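You operate a simulated robot arm through the tools that you are given. There is no shell and no other tool. Be economical: measure what you need, move in short steps, check, and stop when the job is done.

You run a simulated robot arm. Do the job below in one go: nothing can be reset, and whatever is moved stays where it is left.

JOB
Put the grey felt block on the thick gold disc.
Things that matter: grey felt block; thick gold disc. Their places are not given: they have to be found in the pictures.

It is judged by the outcome, as a careful person would: the job done as asked, and still so three seconds after it is handed in. It fails if anything else is knocked over, pushed out of place, dropped, spilled or broken.

ROBOT AND FRAMES
A 7-joint arm with a two-finger parallel gripper, fixed in place. Base frame: the origin is at the foot of the arm, x ahead of it, y to its left, z up; the work surface is at about z = 885. Units: mm, degrees, N and s.
With the tool pointing down near the work surface it reaches from about 300 to 700 mm from the base axis. Its first joint turns from -66.0 to 66.0 degrees. Payload 1.57 kg.
The tool frame sits at the grasp point between the pads (the TCP): z along the fingers, y along the line on which they close. The tips reach 30 mm beyond it. Largest opening 110 mm; finger width 24, thickness 12; the body of the gripper, 48 by 112 mm, starts 78 mm behind the TCP.
Orientation is that of the tool frame in the base frame, as a unit quaternion [x, y, z, w]. With the fingers straight down and closing along the base's y, the tool's x points along the base's -x, its y along +y and its z along -z.

CONTROLS
- The arm moves only by the tool send_rows. Its argument "motion" is a list of rows, each a list of 2 entries, a list of its own where there are three numbers: the shift along the base's x, y, z in mm, then the turn about the base's z in degrees. In form: [[[dx, dy, dz], yaw], ...]. A call has 1 to 8 rows; each row is the pose to reach, as a shift and turn from the pose commanded when the call began. "gripper" is the gripper command, from -1 (shut) to 1 (fully open), values between in proportion, set as the call begins (left out, the last holds). Each row takes 0.2 s and may step no farther than 50 mm and 8.6 degrees from the row before; otherwise, or with a gripper value out of range, the whole call is refused. Where a pose cannot be reached the arm comes as near as it can. A force on the tool above 40 N (or 10 N above the force at the start of the call, whichever is more), or a blocked arm, ends the call early, and 0.2 s more pass. Each finger travels about 108 mm/s and halts on what it meets, pressing with about 21 N; the grip force reading is that of the motor and also rises with nothing between the fingers. The clock runs only during rows and for 0.2 s after the last one: add rows that repeat a pose to give the fingers time. It gives the time, the measured TCP pose, the force on the tool (base axes), the opening and the grip force at its end, in the units of the frame above (readings bear some noise).
- Cameras (640 x 400 px; columns grow to the right, rows downward): "scene" is fixed at [138.4, -369.9, 1422.6]; the picture's right is [0.95, -0.31, 0.00], its down [-0.12, -0.38, -0.92] and it looks along [0.28, 0.87, -0.40] (base axes); focal length 340 px, centre (320, 200). "wrist" rides on the gripper at [-36, 0, -80] in the tool frame; the picture's right is [0.00, -1.00, 0.00], its down [0.97, 0.00, -0.24] and it looks along [0.24, 0.00, 0.97] (tool axes); focal length 218 px, centre (320, 200).
- capture(camera): a new picture of that camera. It takes no simulated time.
- point_at(camera, pixels): for up to 12 pixels [column, row] of the newest picture of that camera ("zoom" is the newest enlarged one), the place [x, y, z] in the base frame of the surface seen there, good to about 2 mm. It takes no simulated time.
- enlarge(camera, box): a new picture of the part [left, top, right, bottom] of that camera's present view, enlarged. It takes no simulated time.
- sign_off(): hands the job in; it is judged then, once.

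Keep the steps short. Do not move on a guess: measure, check each grasp and each placing, and mend mistakes. In all there are 60 turns and 26 pictures (those below and enlarged ones count). Leave the gripper open and the arm clear of the work at the hand-in unless told otherwise, and finish with a single line.

The tools are called after "Emit:" as a command line: name --argument value ..., lists and objects as JSON in quotes. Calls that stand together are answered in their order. send_rows: Moves the arm, as the interface text tells. Its arguments: {"type":"object","properties":{"motion":{"type":"array","items":{"type":"array"}},"gripper":{"type":"number"}},"required":["motion"]} The other tools are called the same way: capture (camera) takes a picture; point_at (camera, pixels) gives the place of the surface under pixels of a picture; enlarge (camera, box) takes an enlarged picture of a part of a camera's view; sign_off () hands the job in.

At the start:

```text
time_s: 0.0
tool_pos: [375.4, 199.3, 1101.4]
tool_rot: [-0.001, 1.0, 0.0, 0.0]
wrist_force: [0.1, -0.1, -0.5]
grip_width: 110.3
grip_force: 0.1
```

scene: 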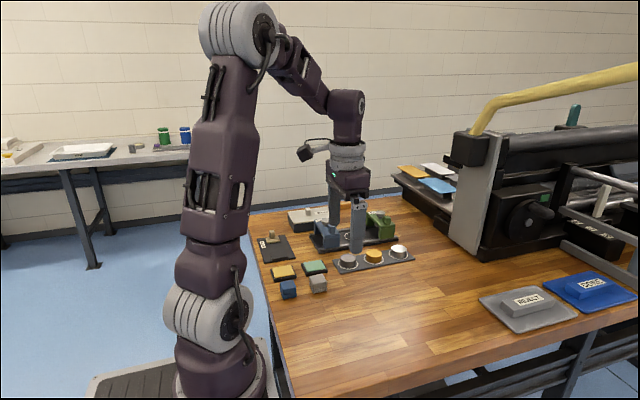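
wrist: 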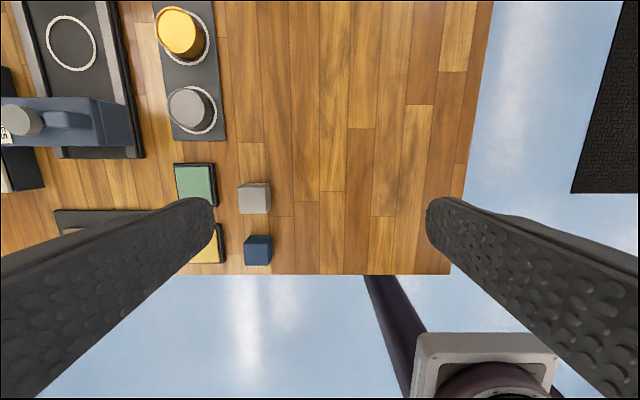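

I see a grey cube near scene (318,283) and gold items near (373,256) and (283,272). I'll enlarge that area to tell them apart.

Emit:
enlarge --camera "scene" --box '[240, 190, 440, 315]'

Emit:
point_at --camera "wrist" --pixels '[[246, 200], [240, 186], [268, 184], [269, 211], [241, 212], [178, 32], [192, 106], [258, 245], [195, 185], [220, 245], [230, 100], [205, 45]]'

```text
3.20 times, centred on (340, 252) of scene
```

zoom: 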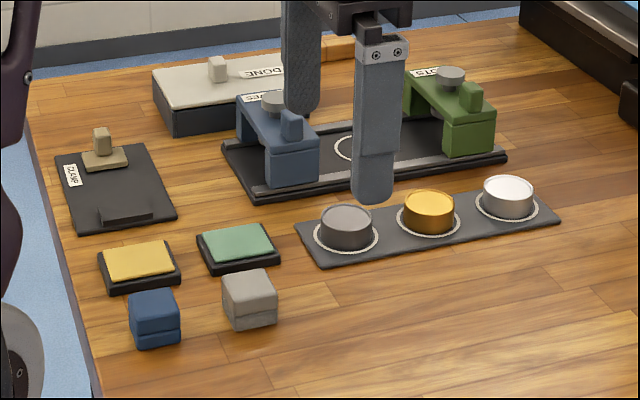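

```text
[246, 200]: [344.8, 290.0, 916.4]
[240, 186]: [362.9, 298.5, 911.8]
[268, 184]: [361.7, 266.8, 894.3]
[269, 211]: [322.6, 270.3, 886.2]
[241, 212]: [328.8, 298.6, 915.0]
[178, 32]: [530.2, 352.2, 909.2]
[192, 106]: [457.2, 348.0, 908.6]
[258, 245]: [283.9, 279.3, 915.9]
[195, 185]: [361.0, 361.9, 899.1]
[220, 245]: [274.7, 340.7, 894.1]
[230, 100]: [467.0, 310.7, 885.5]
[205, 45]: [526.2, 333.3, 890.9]
```

The grey block is a cube of about 30 mm, with its top at z≈916, near (345, 283). The gold disc stands between the grey and white discs, with its top at z≈909. Next I move above the block at a moderate height, narrow the gripper and look again.

Emit:
send_rows --motion '[[[-10, 28, -20], 0], [[-20, 56, -40], 0], [[-30, 85, -60], 0], [[-30, 85, -100], 0], [[-30, 85, -100], 0]]' --gripper 0.1

Emit:
capture --camera "wrist"

```text
time_s: 1.2
tool_pos: [346.4, 284.4, 998.8]
tool_rot: [-0.001, 1.0, 0.0, 0.001]
wrist_force: [0.4, 0.4, -0.4]
grip_width: 60.1
grip_force: 0.0
```

```text
22 pictures are left
```

wrist: 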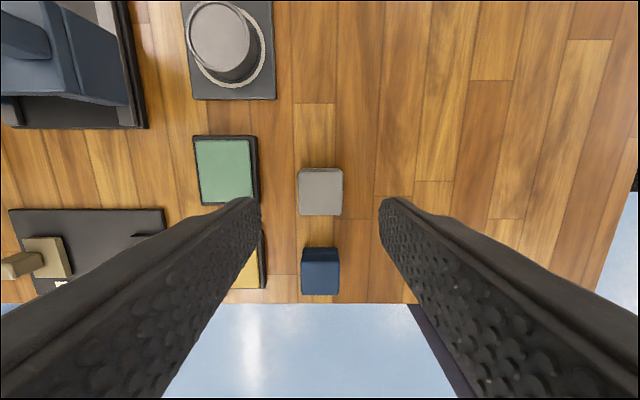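

The block is now at wrist (320,192), centred between the fingers. I'll measure its edges, and the green pad and blue block edges for clearance.

Emit:
point_at --camera "wrist" --pixels '[[320, 190], [301, 190], [341, 190], [320, 171], [320, 212], [257, 175], [320, 250], [225, 40], [320, 290], [303, 172], [340, 172]]'

Emit:
enlarge --camera "wrist" --box '[240, 130, 400, 230]'

```text
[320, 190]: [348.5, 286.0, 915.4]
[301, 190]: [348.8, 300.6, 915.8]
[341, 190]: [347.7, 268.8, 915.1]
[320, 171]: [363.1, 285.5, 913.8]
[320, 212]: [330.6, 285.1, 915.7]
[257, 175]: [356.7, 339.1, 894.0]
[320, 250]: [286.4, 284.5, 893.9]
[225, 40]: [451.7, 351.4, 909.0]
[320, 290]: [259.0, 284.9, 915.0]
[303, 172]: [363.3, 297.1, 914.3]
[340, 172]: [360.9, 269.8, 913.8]
```

```text
4.00 times, centred on (320, 180) of wrist
```

zoom: 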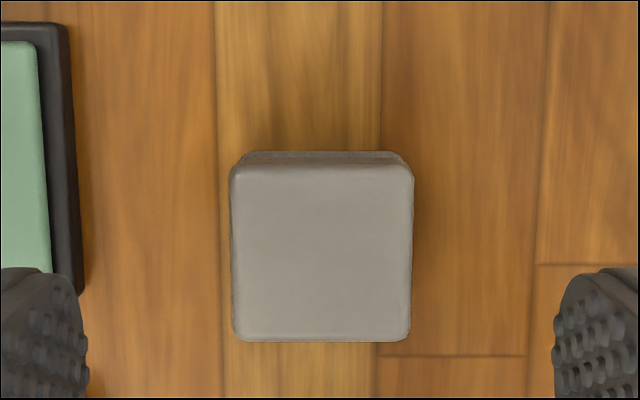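

The block spans y 268–301 and x 330–365, so its centre is about (347, 285). The green pad edge at y≈337 is clear of the fingers' outer face (≈327). I'll go straight down until the tips are about 5 mm above the table.

Emit:
send_rows --motion '[[[1, 0.5, -25], 0], [[1, 0.5, -50], 0], [[1, 0.5, -68], 0], [[1, 0.5, -78], 0], [[1, 0.5, -78], 0]]'

```text
time_s: 2.4
tool_pos: [347.2, 284.6, 921.5]
tool_rot: [0.0, 1.0, -0.001, 0.002]
wrist_force: [0.3, 0.7, 0.1]
grip_width: 60.6
grip_force: 0.1
```

No contact; tips at z≈891. Now I close on the block.

Emit:
send_rows --motion '[[[0, 0, 0], 0], [[0, 0, 0], 0], [[0, 0, 0], 0], [[0, 0, 0], 0]]' --gripper -1

```text
time_s: 3.4
tool_pos: [345.7, 285.2, 922.2]
tool_rot: [-0.001, 1.0, 0.0, 0.001]
wrist_force: [-0.5, 0.3, 0.6]
grip_width: 35.2
grip_force: 21.4
```

The opening is 35 mm with 21 N, so the block is held. I'll lift it 80 mm and check.

Emit:
send_rows --motion '[[[0, 0, 10], 0], [[0, 0, 30], 0], [[0, 0, 55], 0], [[0, 0, 80], 0], [[0, 0, 80], 0]]'

Emit:
capture --camera "wrist"

Emit:
enlarge --camera "scene" --box '[240, 190, 440, 315]'

```text
time_s: 4.6
tool_pos: [346.5, 285.2, 1002.2]
tool_rot: [0.0, 1.0, 0.0, 0.0]
wrist_force: [-0.1, 0.6, 0.5]
grip_width: 0.1
grip_force: 21.7
```

```text
20 pictures are left
```

wrist: 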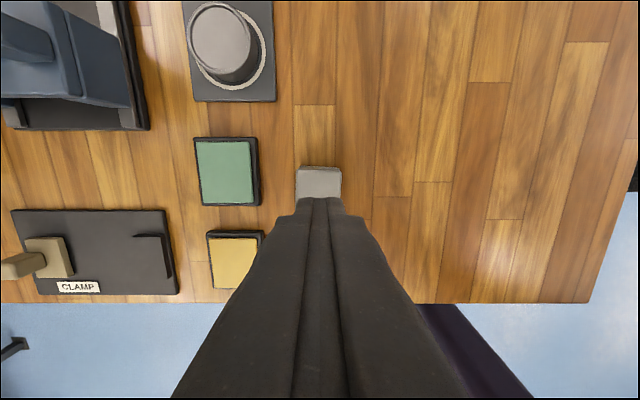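

```text
3.20 times, centred on (340, 252) of scene
```

zoom: 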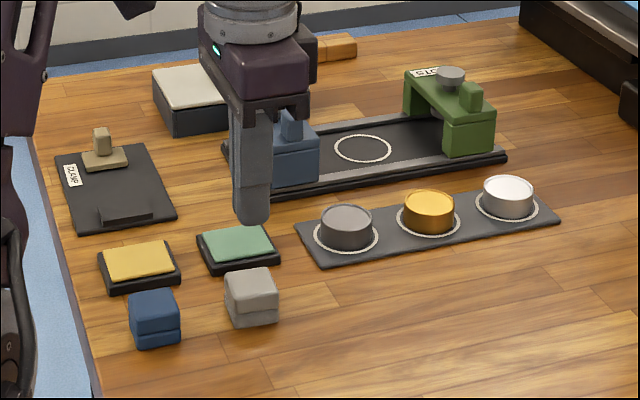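

The fingers shut fully (0.1 mm), so the block slipped out. It still stands on the table, apparently in place. I'll look closer at its shape.

Emit:
enlarge --camera "scene" --box '[290, 262, 346, 297]'

Emit:
enlarge --camera "wrist" --box '[272, 150, 368, 210]'

```text
11.43 times, centred on (318, 280) of scene
```

zoom: 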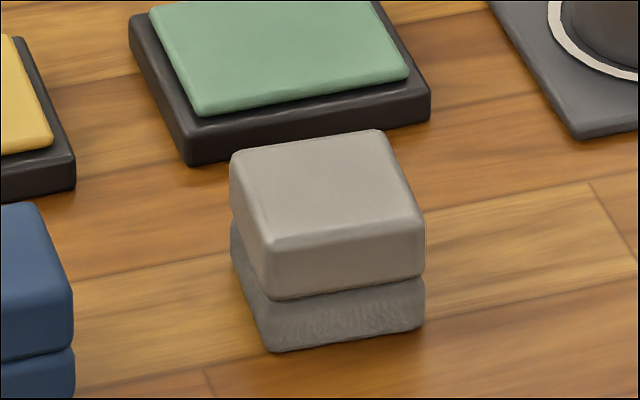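

```text
6.67 times, centred on (320, 180) of wrist
```

zoom: 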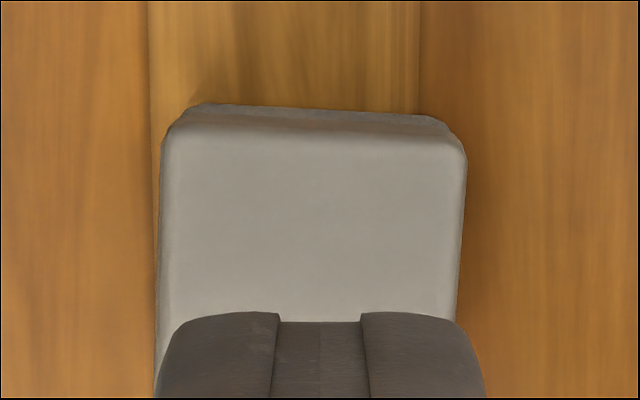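

The top is a smooth cap and the lower ~13 mm is rough felt. My tips probably gripped mostly the slick cap, and I lifted fast. I'll open to 60 mm at this height and re-measure.

Emit:
send_rows --motion '[[[0, 0, 0], 0], [[0, 0, 0], 0], [[0, 0, 0], 0]]' --gripper 0.1

Emit:
enlarge --camera "wrist" --box '[240, 130, 400, 230]'

```text
time_s: 5.4
tool_pos: [347.0, 284.5, 1003.1]
tool_rot: [-0.001, 1.0, 0.0, 0.001]
wrist_force: [-0.4, 0.2, -0.7]
grip_width: 60.9
grip_force: 0.0
```

```text
4.00 times, centred on (320, 180) of wrist
```

zoom: 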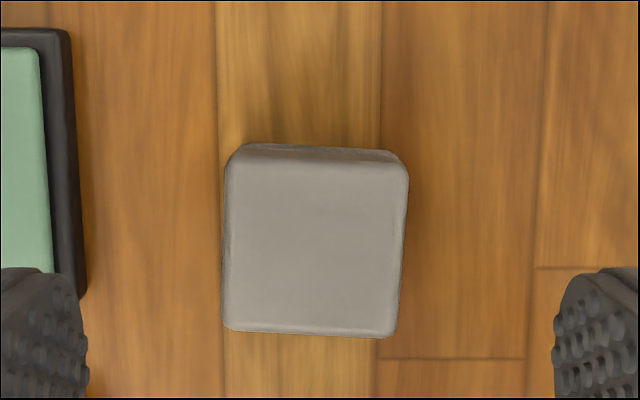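

The block turned about 3° clockwise and shifted slightly. Measuring its top again.

Emit:
point_at --camera "zoom" --pixels '[[228, 245], [402, 245], [318, 160], [311, 330], [315, 245], [250, 152], [390, 160]]'

```text
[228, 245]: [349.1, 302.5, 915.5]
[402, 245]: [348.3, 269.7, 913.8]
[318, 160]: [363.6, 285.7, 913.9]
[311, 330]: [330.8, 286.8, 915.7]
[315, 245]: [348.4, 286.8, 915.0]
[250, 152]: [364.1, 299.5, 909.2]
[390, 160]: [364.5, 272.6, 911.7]
```

The centre is (347.5, 286) with yaw -3°. I'll go down lower this time, to TCP z≈917 (tips ~2 mm above the table), so the tips reach the felt half.

Emit:
send_rows --motion '[[[1, 1.2, -25], -3], [[1, 1.2, -50], -3], [[1, 1.2, -70], -3], [[1, 1.2, -80], -3], [[1, 1.2, -84], -3], [[1, 1.2, -86.4], -3], [[1, 1.2, -86.4], -3]]'

Emit:
send_rows --motion '[[[0, 0, 0], 0], [[0, 0, 0], 0], [[0, 0, 0], 0], [[0, 0, 0], 0], [[0, 0, 0], 0], [[0, 0, 0], 0]]' --gripper -1

Emit:
send_rows --motion '[[[0, 0, 1], 0], [[0, 0, 2], 0], [[0, 0, 3], 0], [[0, 0, 4], 0], [[0, 0, 5], 0], [[0, 0, 6], 0]]'

```text
time_s: 7.0
tool_pos: [348.3, 285.7, 914.5]
tool_rot: [0.026, 1.0, 0.0, 0.0]
wrist_force: [-0.6, 0.0, -1.0]
grip_width: 60.5
grip_force: 0.0
```

```text
time_s: 8.4
tool_pos: [347.6, 286.6, 915.2]
tool_rot: [0.026, 1.0, 0.0, 0.001]
wrist_force: [-0.1, 0.5, 0.0]
grip_width: 35.2
grip_force: 21.3
```

```text
time_s: 9.8
tool_pos: [348.0, 286.3, 921.7]
tool_rot: [0.026, 1.0, 0.001, 0.0]
wrist_force: [-0.5, 0.2, -0.1]
grip_width: 35.2
grip_force: 21.2
```

It still reads 35.2 mm after a slow 6 mm lift. I'll check in the picture whether the block rose too.

Emit:
enlarge --camera "scene" --box '[280, 240, 360, 290]'

```text
8.00 times, centred on (320, 265) of scene
```

zoom: 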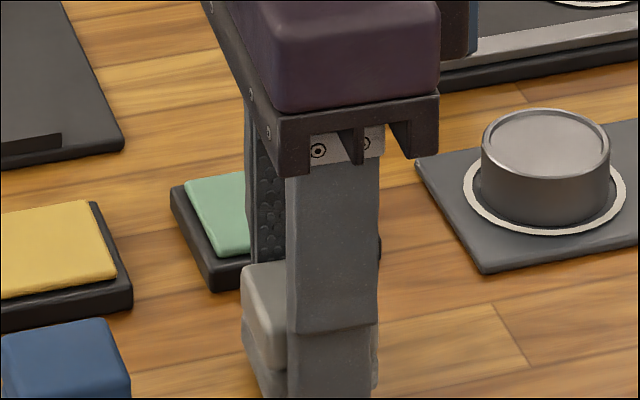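

I'll measure the visible edge of the block's top, near zoom (265,272), for its height.

Emit:
point_at --camera "zoom" --pixels '[[270, 268], [262, 275], [275, 275], [278, 268], [265, 310]]'

```text
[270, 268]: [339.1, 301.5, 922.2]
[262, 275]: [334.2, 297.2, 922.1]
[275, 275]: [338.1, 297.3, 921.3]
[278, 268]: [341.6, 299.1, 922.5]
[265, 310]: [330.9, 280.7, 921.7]
```

The top is at 922, which is 6 mm up, so the block is rising with the gripper. I'll keep lifting gently.

Emit:
send_rows --motion '[[[0, 0, 2], 0], [[0, 0, 5], 0], [[0, 0, 9], 0], [[0, 0, 14], 0], [[0, 0, 19], 0], [[0, 0, 24], 0], [[0, 0, 28], 0], [[0, 0, 30], 0]]'

Emit:
send_rows --motion '[[[0, 0, 2], 0], [[0, 0, 6], 0], [[0, 0, 11], 0], [[0, 0, 16], 0], [[0, 0, 21], 0], [[0, 0, 26], 0], [[0, 0, 29], 0], [[0, 0, 30], 0]]'

Emit:
capture --camera "wrist"

Emit:
capture --camera "scene"

```text
time_s: 11.6
tool_pos: [346.3, 286.0, 951.7]
tool_rot: [0.026, 1.0, -0.001, 0.001]
wrist_force: [-0.6, -0.1, -0.4]
grip_width: 35.3
grip_force: 21.1
```

```text
time_s: 13.4
tool_pos: [349.2, 286.0, 980.8]
tool_rot: [0.026, 1.0, 0.0, 0.0]
wrist_force: [-0.3, 0.5, -0.3]
grip_width: 35.3
grip_force: 21.0
```

```text
14 pictures are left
```

wrist: 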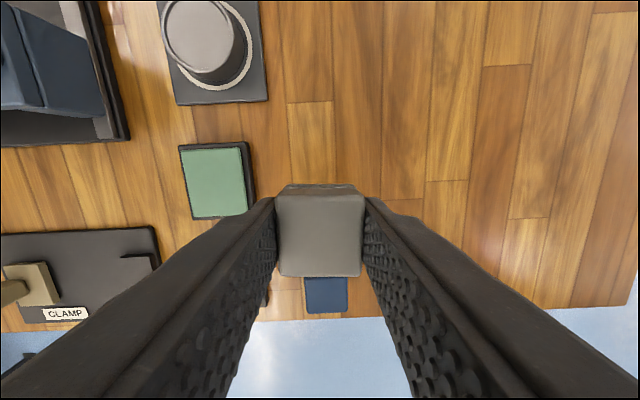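

```text
13 pictures are left
```

scene: 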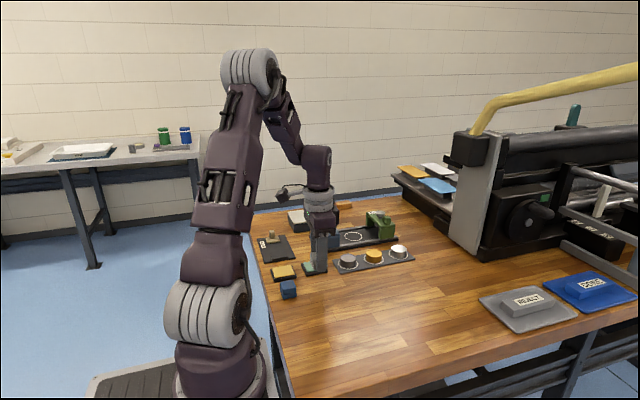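

The block is held in the air. Now I'll measure the gold disc at scene (373,255).

Emit:
enlarge --camera "scene" --box '[333, 230, 413, 280]'

```text
8.00 times, centred on (373, 255) of scene
```

zoom: 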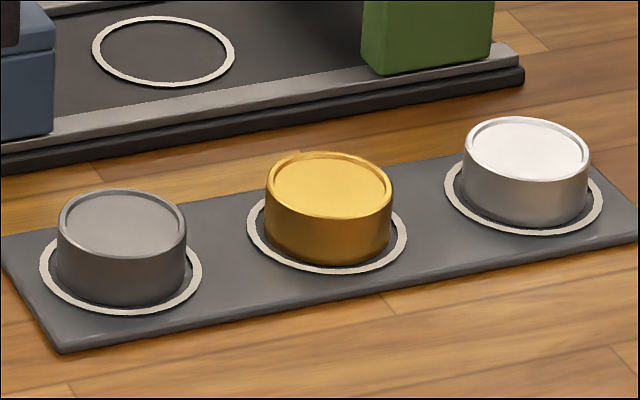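

Emit:
point_at --camera "zoom" --pixels '[[329, 185], [268, 182], [391, 190], [330, 155], [328, 217], [290, 162], [375, 208], [122, 222], [525, 147], [440, 60], [330, 180]]'

```text
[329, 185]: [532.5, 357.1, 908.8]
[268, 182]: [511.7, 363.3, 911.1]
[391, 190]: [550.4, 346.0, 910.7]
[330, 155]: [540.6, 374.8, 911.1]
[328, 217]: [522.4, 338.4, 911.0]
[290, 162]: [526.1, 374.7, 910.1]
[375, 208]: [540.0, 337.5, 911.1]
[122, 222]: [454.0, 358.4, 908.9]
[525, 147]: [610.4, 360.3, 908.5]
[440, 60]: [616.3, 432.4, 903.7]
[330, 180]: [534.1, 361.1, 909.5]
```

The gold disc's centre is about (531.3, 355.8), with its rim at z≈911 and a shallow inside at 909. The held block's underside is about 30 mm below the TCP, so I expect contact at TCP z≈941. I'll carry it there at 981 in small steps.

Emit:
send_rows --motion '[[[5, 2, 0], 0], [[15, 5.7, 0], 0], [[29, 11, 0], 0], [[44, 16.7, 0], 0], [[59, 22.4, 0], 0], [[74, 28, 0], 0], [[86, 32.6, 0], 0], [[92, 35, 0], 0]]'

Emit:
send_rows --motion '[[[5, 2, 0], 0], [[15, 5.7, 0], 0], [[29, 11, 0], 0], [[44, 16.7, 0], 0], [[59, 22.4, 0], 0], [[74, 28, 0], 0], [[86, 32.6, 0], 0], [[92, 34.8, 0], 0]]'

Emit:
capture --camera "wrist"

Emit:
enlarge --camera "scene" --box '[325, 220, 421, 280]'

```text
time_s: 15.2
tool_pos: [439.6, 320.3, 981.4]
tool_rot: [0.025, 1.0, 0.0, 0.002]
wrist_force: [1.0, -0.3, 0.0]
grip_width: 35.0
grip_force: 20.8
```

```text
time_s: 17.0
tool_pos: [532.1, 355.1, 981.7]
tool_rot: [0.025, 1.0, 0.0, 0.0]
wrist_force: [-0.1, 0.5, 0.9]
grip_width: 35.1
grip_force: 20.8
```

```text
11 pictures are left
```

wrist: 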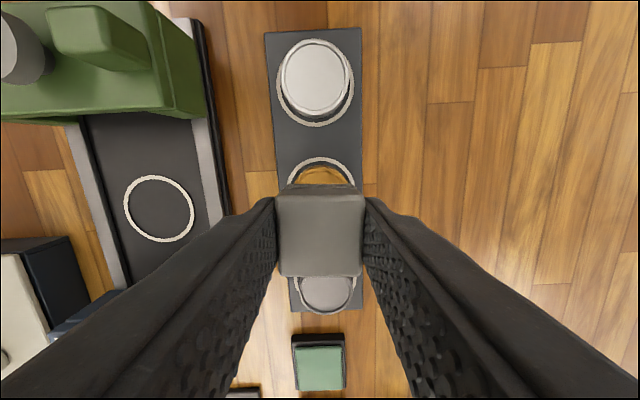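

```text
6.67 times, centred on (373, 250) of scene
```

zoom: 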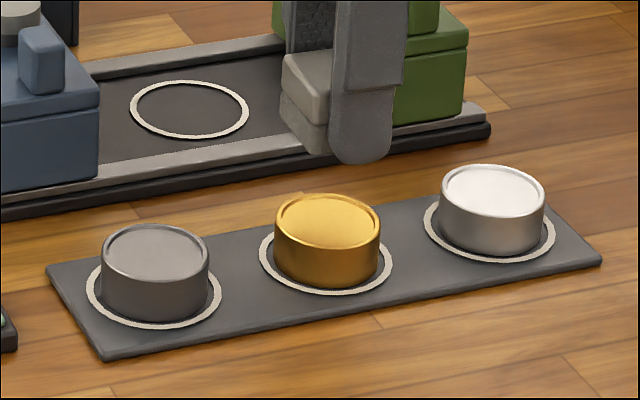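

I'll check the held block's centre and height, plus the rail and green stand that lie near where the finger will open.

Emit:
point_at --camera "wrist" --pixels '[[320, 197], [320, 273], [282, 230], [359, 230], [320, 235], [205, 160], [225, 200], [185, 100], [316, 80]]'

```text
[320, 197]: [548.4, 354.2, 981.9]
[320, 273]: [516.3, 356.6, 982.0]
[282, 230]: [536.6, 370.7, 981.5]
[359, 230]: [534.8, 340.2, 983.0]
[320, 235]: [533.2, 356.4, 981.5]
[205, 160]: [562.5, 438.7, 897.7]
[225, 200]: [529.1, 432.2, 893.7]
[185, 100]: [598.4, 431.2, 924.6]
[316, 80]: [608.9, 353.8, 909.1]
```

The block's centre is (532.4, 355.6), within about 1 mm of the disc. The rail is at y≈432, well clear. The block's bottom is at about 951.5, so there are about 40.5 mm to go; I'll go down 39 slowly with x −1.

Emit:
send_rows --motion '[[[-1, 0.2, -4], 0], [[-1, 0.2, -11], 0], [[-1, 0.2, -19], 0], [[-1, 0.2, -27], 0], [[-1, 0.2, -33], 0], [[-1, 0.2, -37], 0], [[-1, 0.2, -39], 0], [[-1, 0.2, -39], 0]]'

Emit:
enlarge --camera "scene" --box '[341, 230, 405, 270]'

```text
time_s: 18.8
tool_pos: [530.4, 357.0, 943.0]
tool_rot: [0.025, 1.0, 0.0, 0.001]
wrist_force: [-0.5, 0.1, -0.8]
grip_width: 34.8
grip_force: 21.2
```

```text
10.00 times, centred on (373, 250) of scene
```

zoom: 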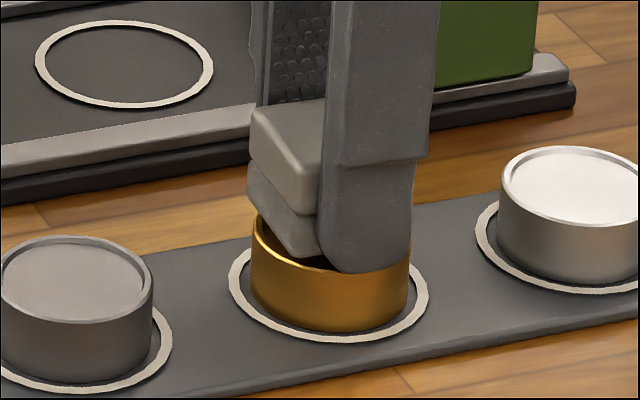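

The block is just above the disc and well centred. I'll lower in 0.5 mm steps while watching the force.

Emit:
send_rows --motion '[[[0, 0, -0.5], 0], [[0, 0, -1], 0], [[0, 0, -1.5], 0], [[0, 0, -1.5], 0]]'

```text
time_s: 19.8
tool_pos: [530.6, 356.6, 940.5]
tool_rot: [0.025, 1.0, 0.0, 0.001]
wrist_force: [0.5, -0.1, -0.7]
grip_width: 35.2
grip_force: 20.9
```

Emit:
send_rows --motion '[[[0, 0, -0.5], 0], [[0, 0, -0.5], 0]]'

Emit:
enlarge --camera "scene" --box '[357, 240, 389, 260]'

```text
time_s: 20.4
tool_pos: [529.7, 356.3, 941.9]
tool_rot: [0.026, 1.0, 0.0, 0.001]
wrist_force: [0.4, -0.1, -0.7]
grip_width: 35.3
grip_force: 20.9
```

```text
16.00 times, centred on (373, 250) of scene
```

zoom: 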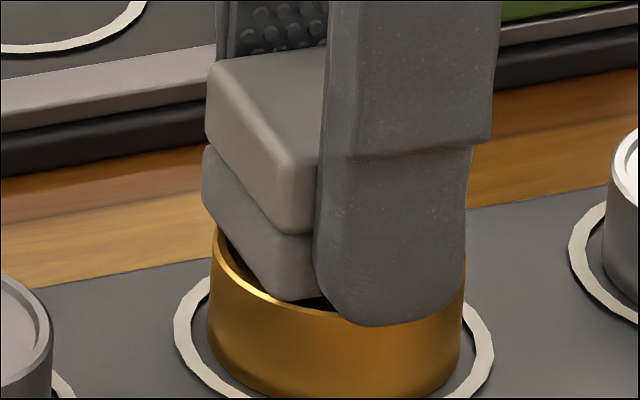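

Emit:
point_at --camera "zoom" --pixels '[[260, 75], [280, 100], [240, 80], [300, 75], [330, 305]]'

```text
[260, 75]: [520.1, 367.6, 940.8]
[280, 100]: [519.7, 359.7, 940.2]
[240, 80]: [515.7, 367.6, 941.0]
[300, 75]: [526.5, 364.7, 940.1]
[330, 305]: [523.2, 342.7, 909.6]
```

The block's top is at 940.5, so its bottom is at ~910, at rim level or within 1 mm. I'll lower one more millimetre and check the force.

Emit:
send_rows --motion '[[[0, 0, -0.5], 0], [[0, 0, -1], 0], [[0, 0, -1], 0]]'

```text
time_s: 21.2
tool_pos: [530.9, 355.9, 941.2]
tool_rot: [0.026, 1.0, 0.0, 0.001]
wrist_force: [0.4, -0.7, 4.5]
grip_width: 34.9
grip_force: 21.0
```

The force along z has risen to 4.5 N, so the block is resting on the disc. I'll open gently to about 50 mm in stages.

Emit:
send_rows --motion '[[[0, 0, 0.5], 0], [[0, 0, 0.5], 0], [[0, 0, 0.5], 0]]' --gripper -0.1

Emit:
enlarge --camera "scene" --box '[341, 230, 405, 270]'

```text
time_s: 22.0
tool_pos: [531.2, 356.0, 940.6]
tool_rot: [0.025, 1.0, 0.0, 0.001]
wrist_force: [0.8, 0.0, -0.5]
grip_width: 49.5
grip_force: 0.1
```

```text
10.00 times, centred on (373, 250) of scene
```

zoom: 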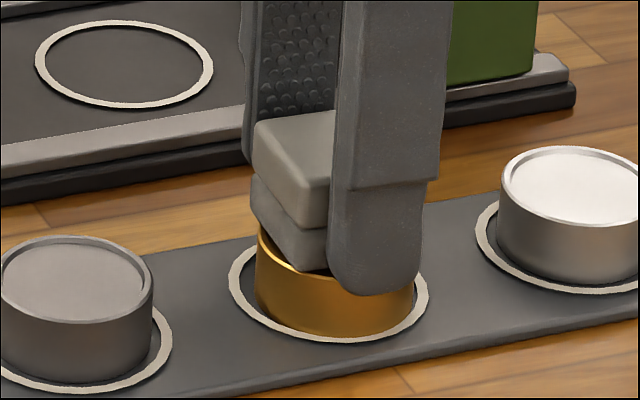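

The fingers are clear and the block stays on the disc. I'll rise straight up.

Emit:
send_rows --motion '[[[0, 0, 5], 0], [[0, 0, 15], 0], [[0, 0, 30], 0], [[0, 0, 50], 0], [[0, 0, 80], 0], [[0, 0, 110], 0], [[0, 0, 140], 0], [[0, 0, 140], 0]]'

Emit:
send_rows --motion '[[[0, 0, 0], 0], [[0, 0, 0], 0], [[0, 0, 0], 0], [[0, 0, 0], 0]]' --gripper 1

Emit:
capture --camera "wrist"

Emit:
enlarge --camera "scene" --box '[240, 190, 440, 315]'

```text
time_s: 23.8
tool_pos: [530.9, 355.6, 1080.6]
tool_rot: [0.027, 1.0, 0.001, 0.001]
wrist_force: [-0.5, -0.3, -0.5]
grip_width: 49.5
grip_force: 0.0
```

```text
time_s: 24.8
tool_pos: [531.3, 356.5, 1080.6]
tool_rot: [0.025, 1.0, 0.0, 0.001]
wrist_force: [-0.3, -0.3, 0.1]
grip_width: 110.0
grip_force: 0.0
```

```text
6 pictures are left
```

wrist: 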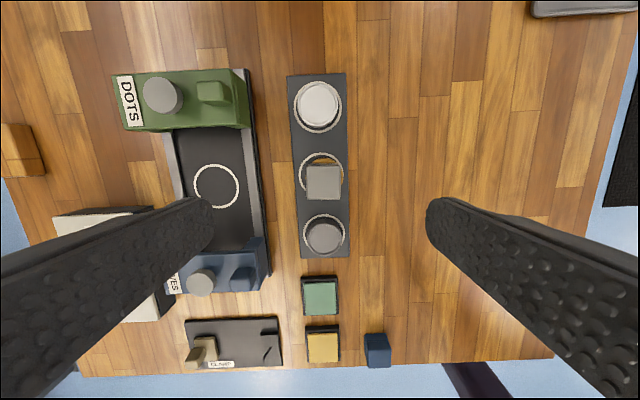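

```text
3.20 times, centred on (340, 252) of scene
```

zoom: 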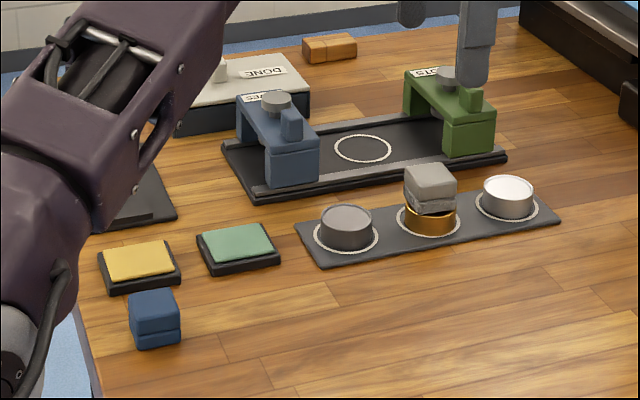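

The block rests level on the gold disc, nothing else has moved, and the gripper is open and clear. Handing in.

Emit:
sign_off

```text
The job is handed in.
```

The grey felt block is resting on the thick gold disc, with the gripper open and clear; my first grip slipped and nudged the block slightly, and nothing else was disturbed.
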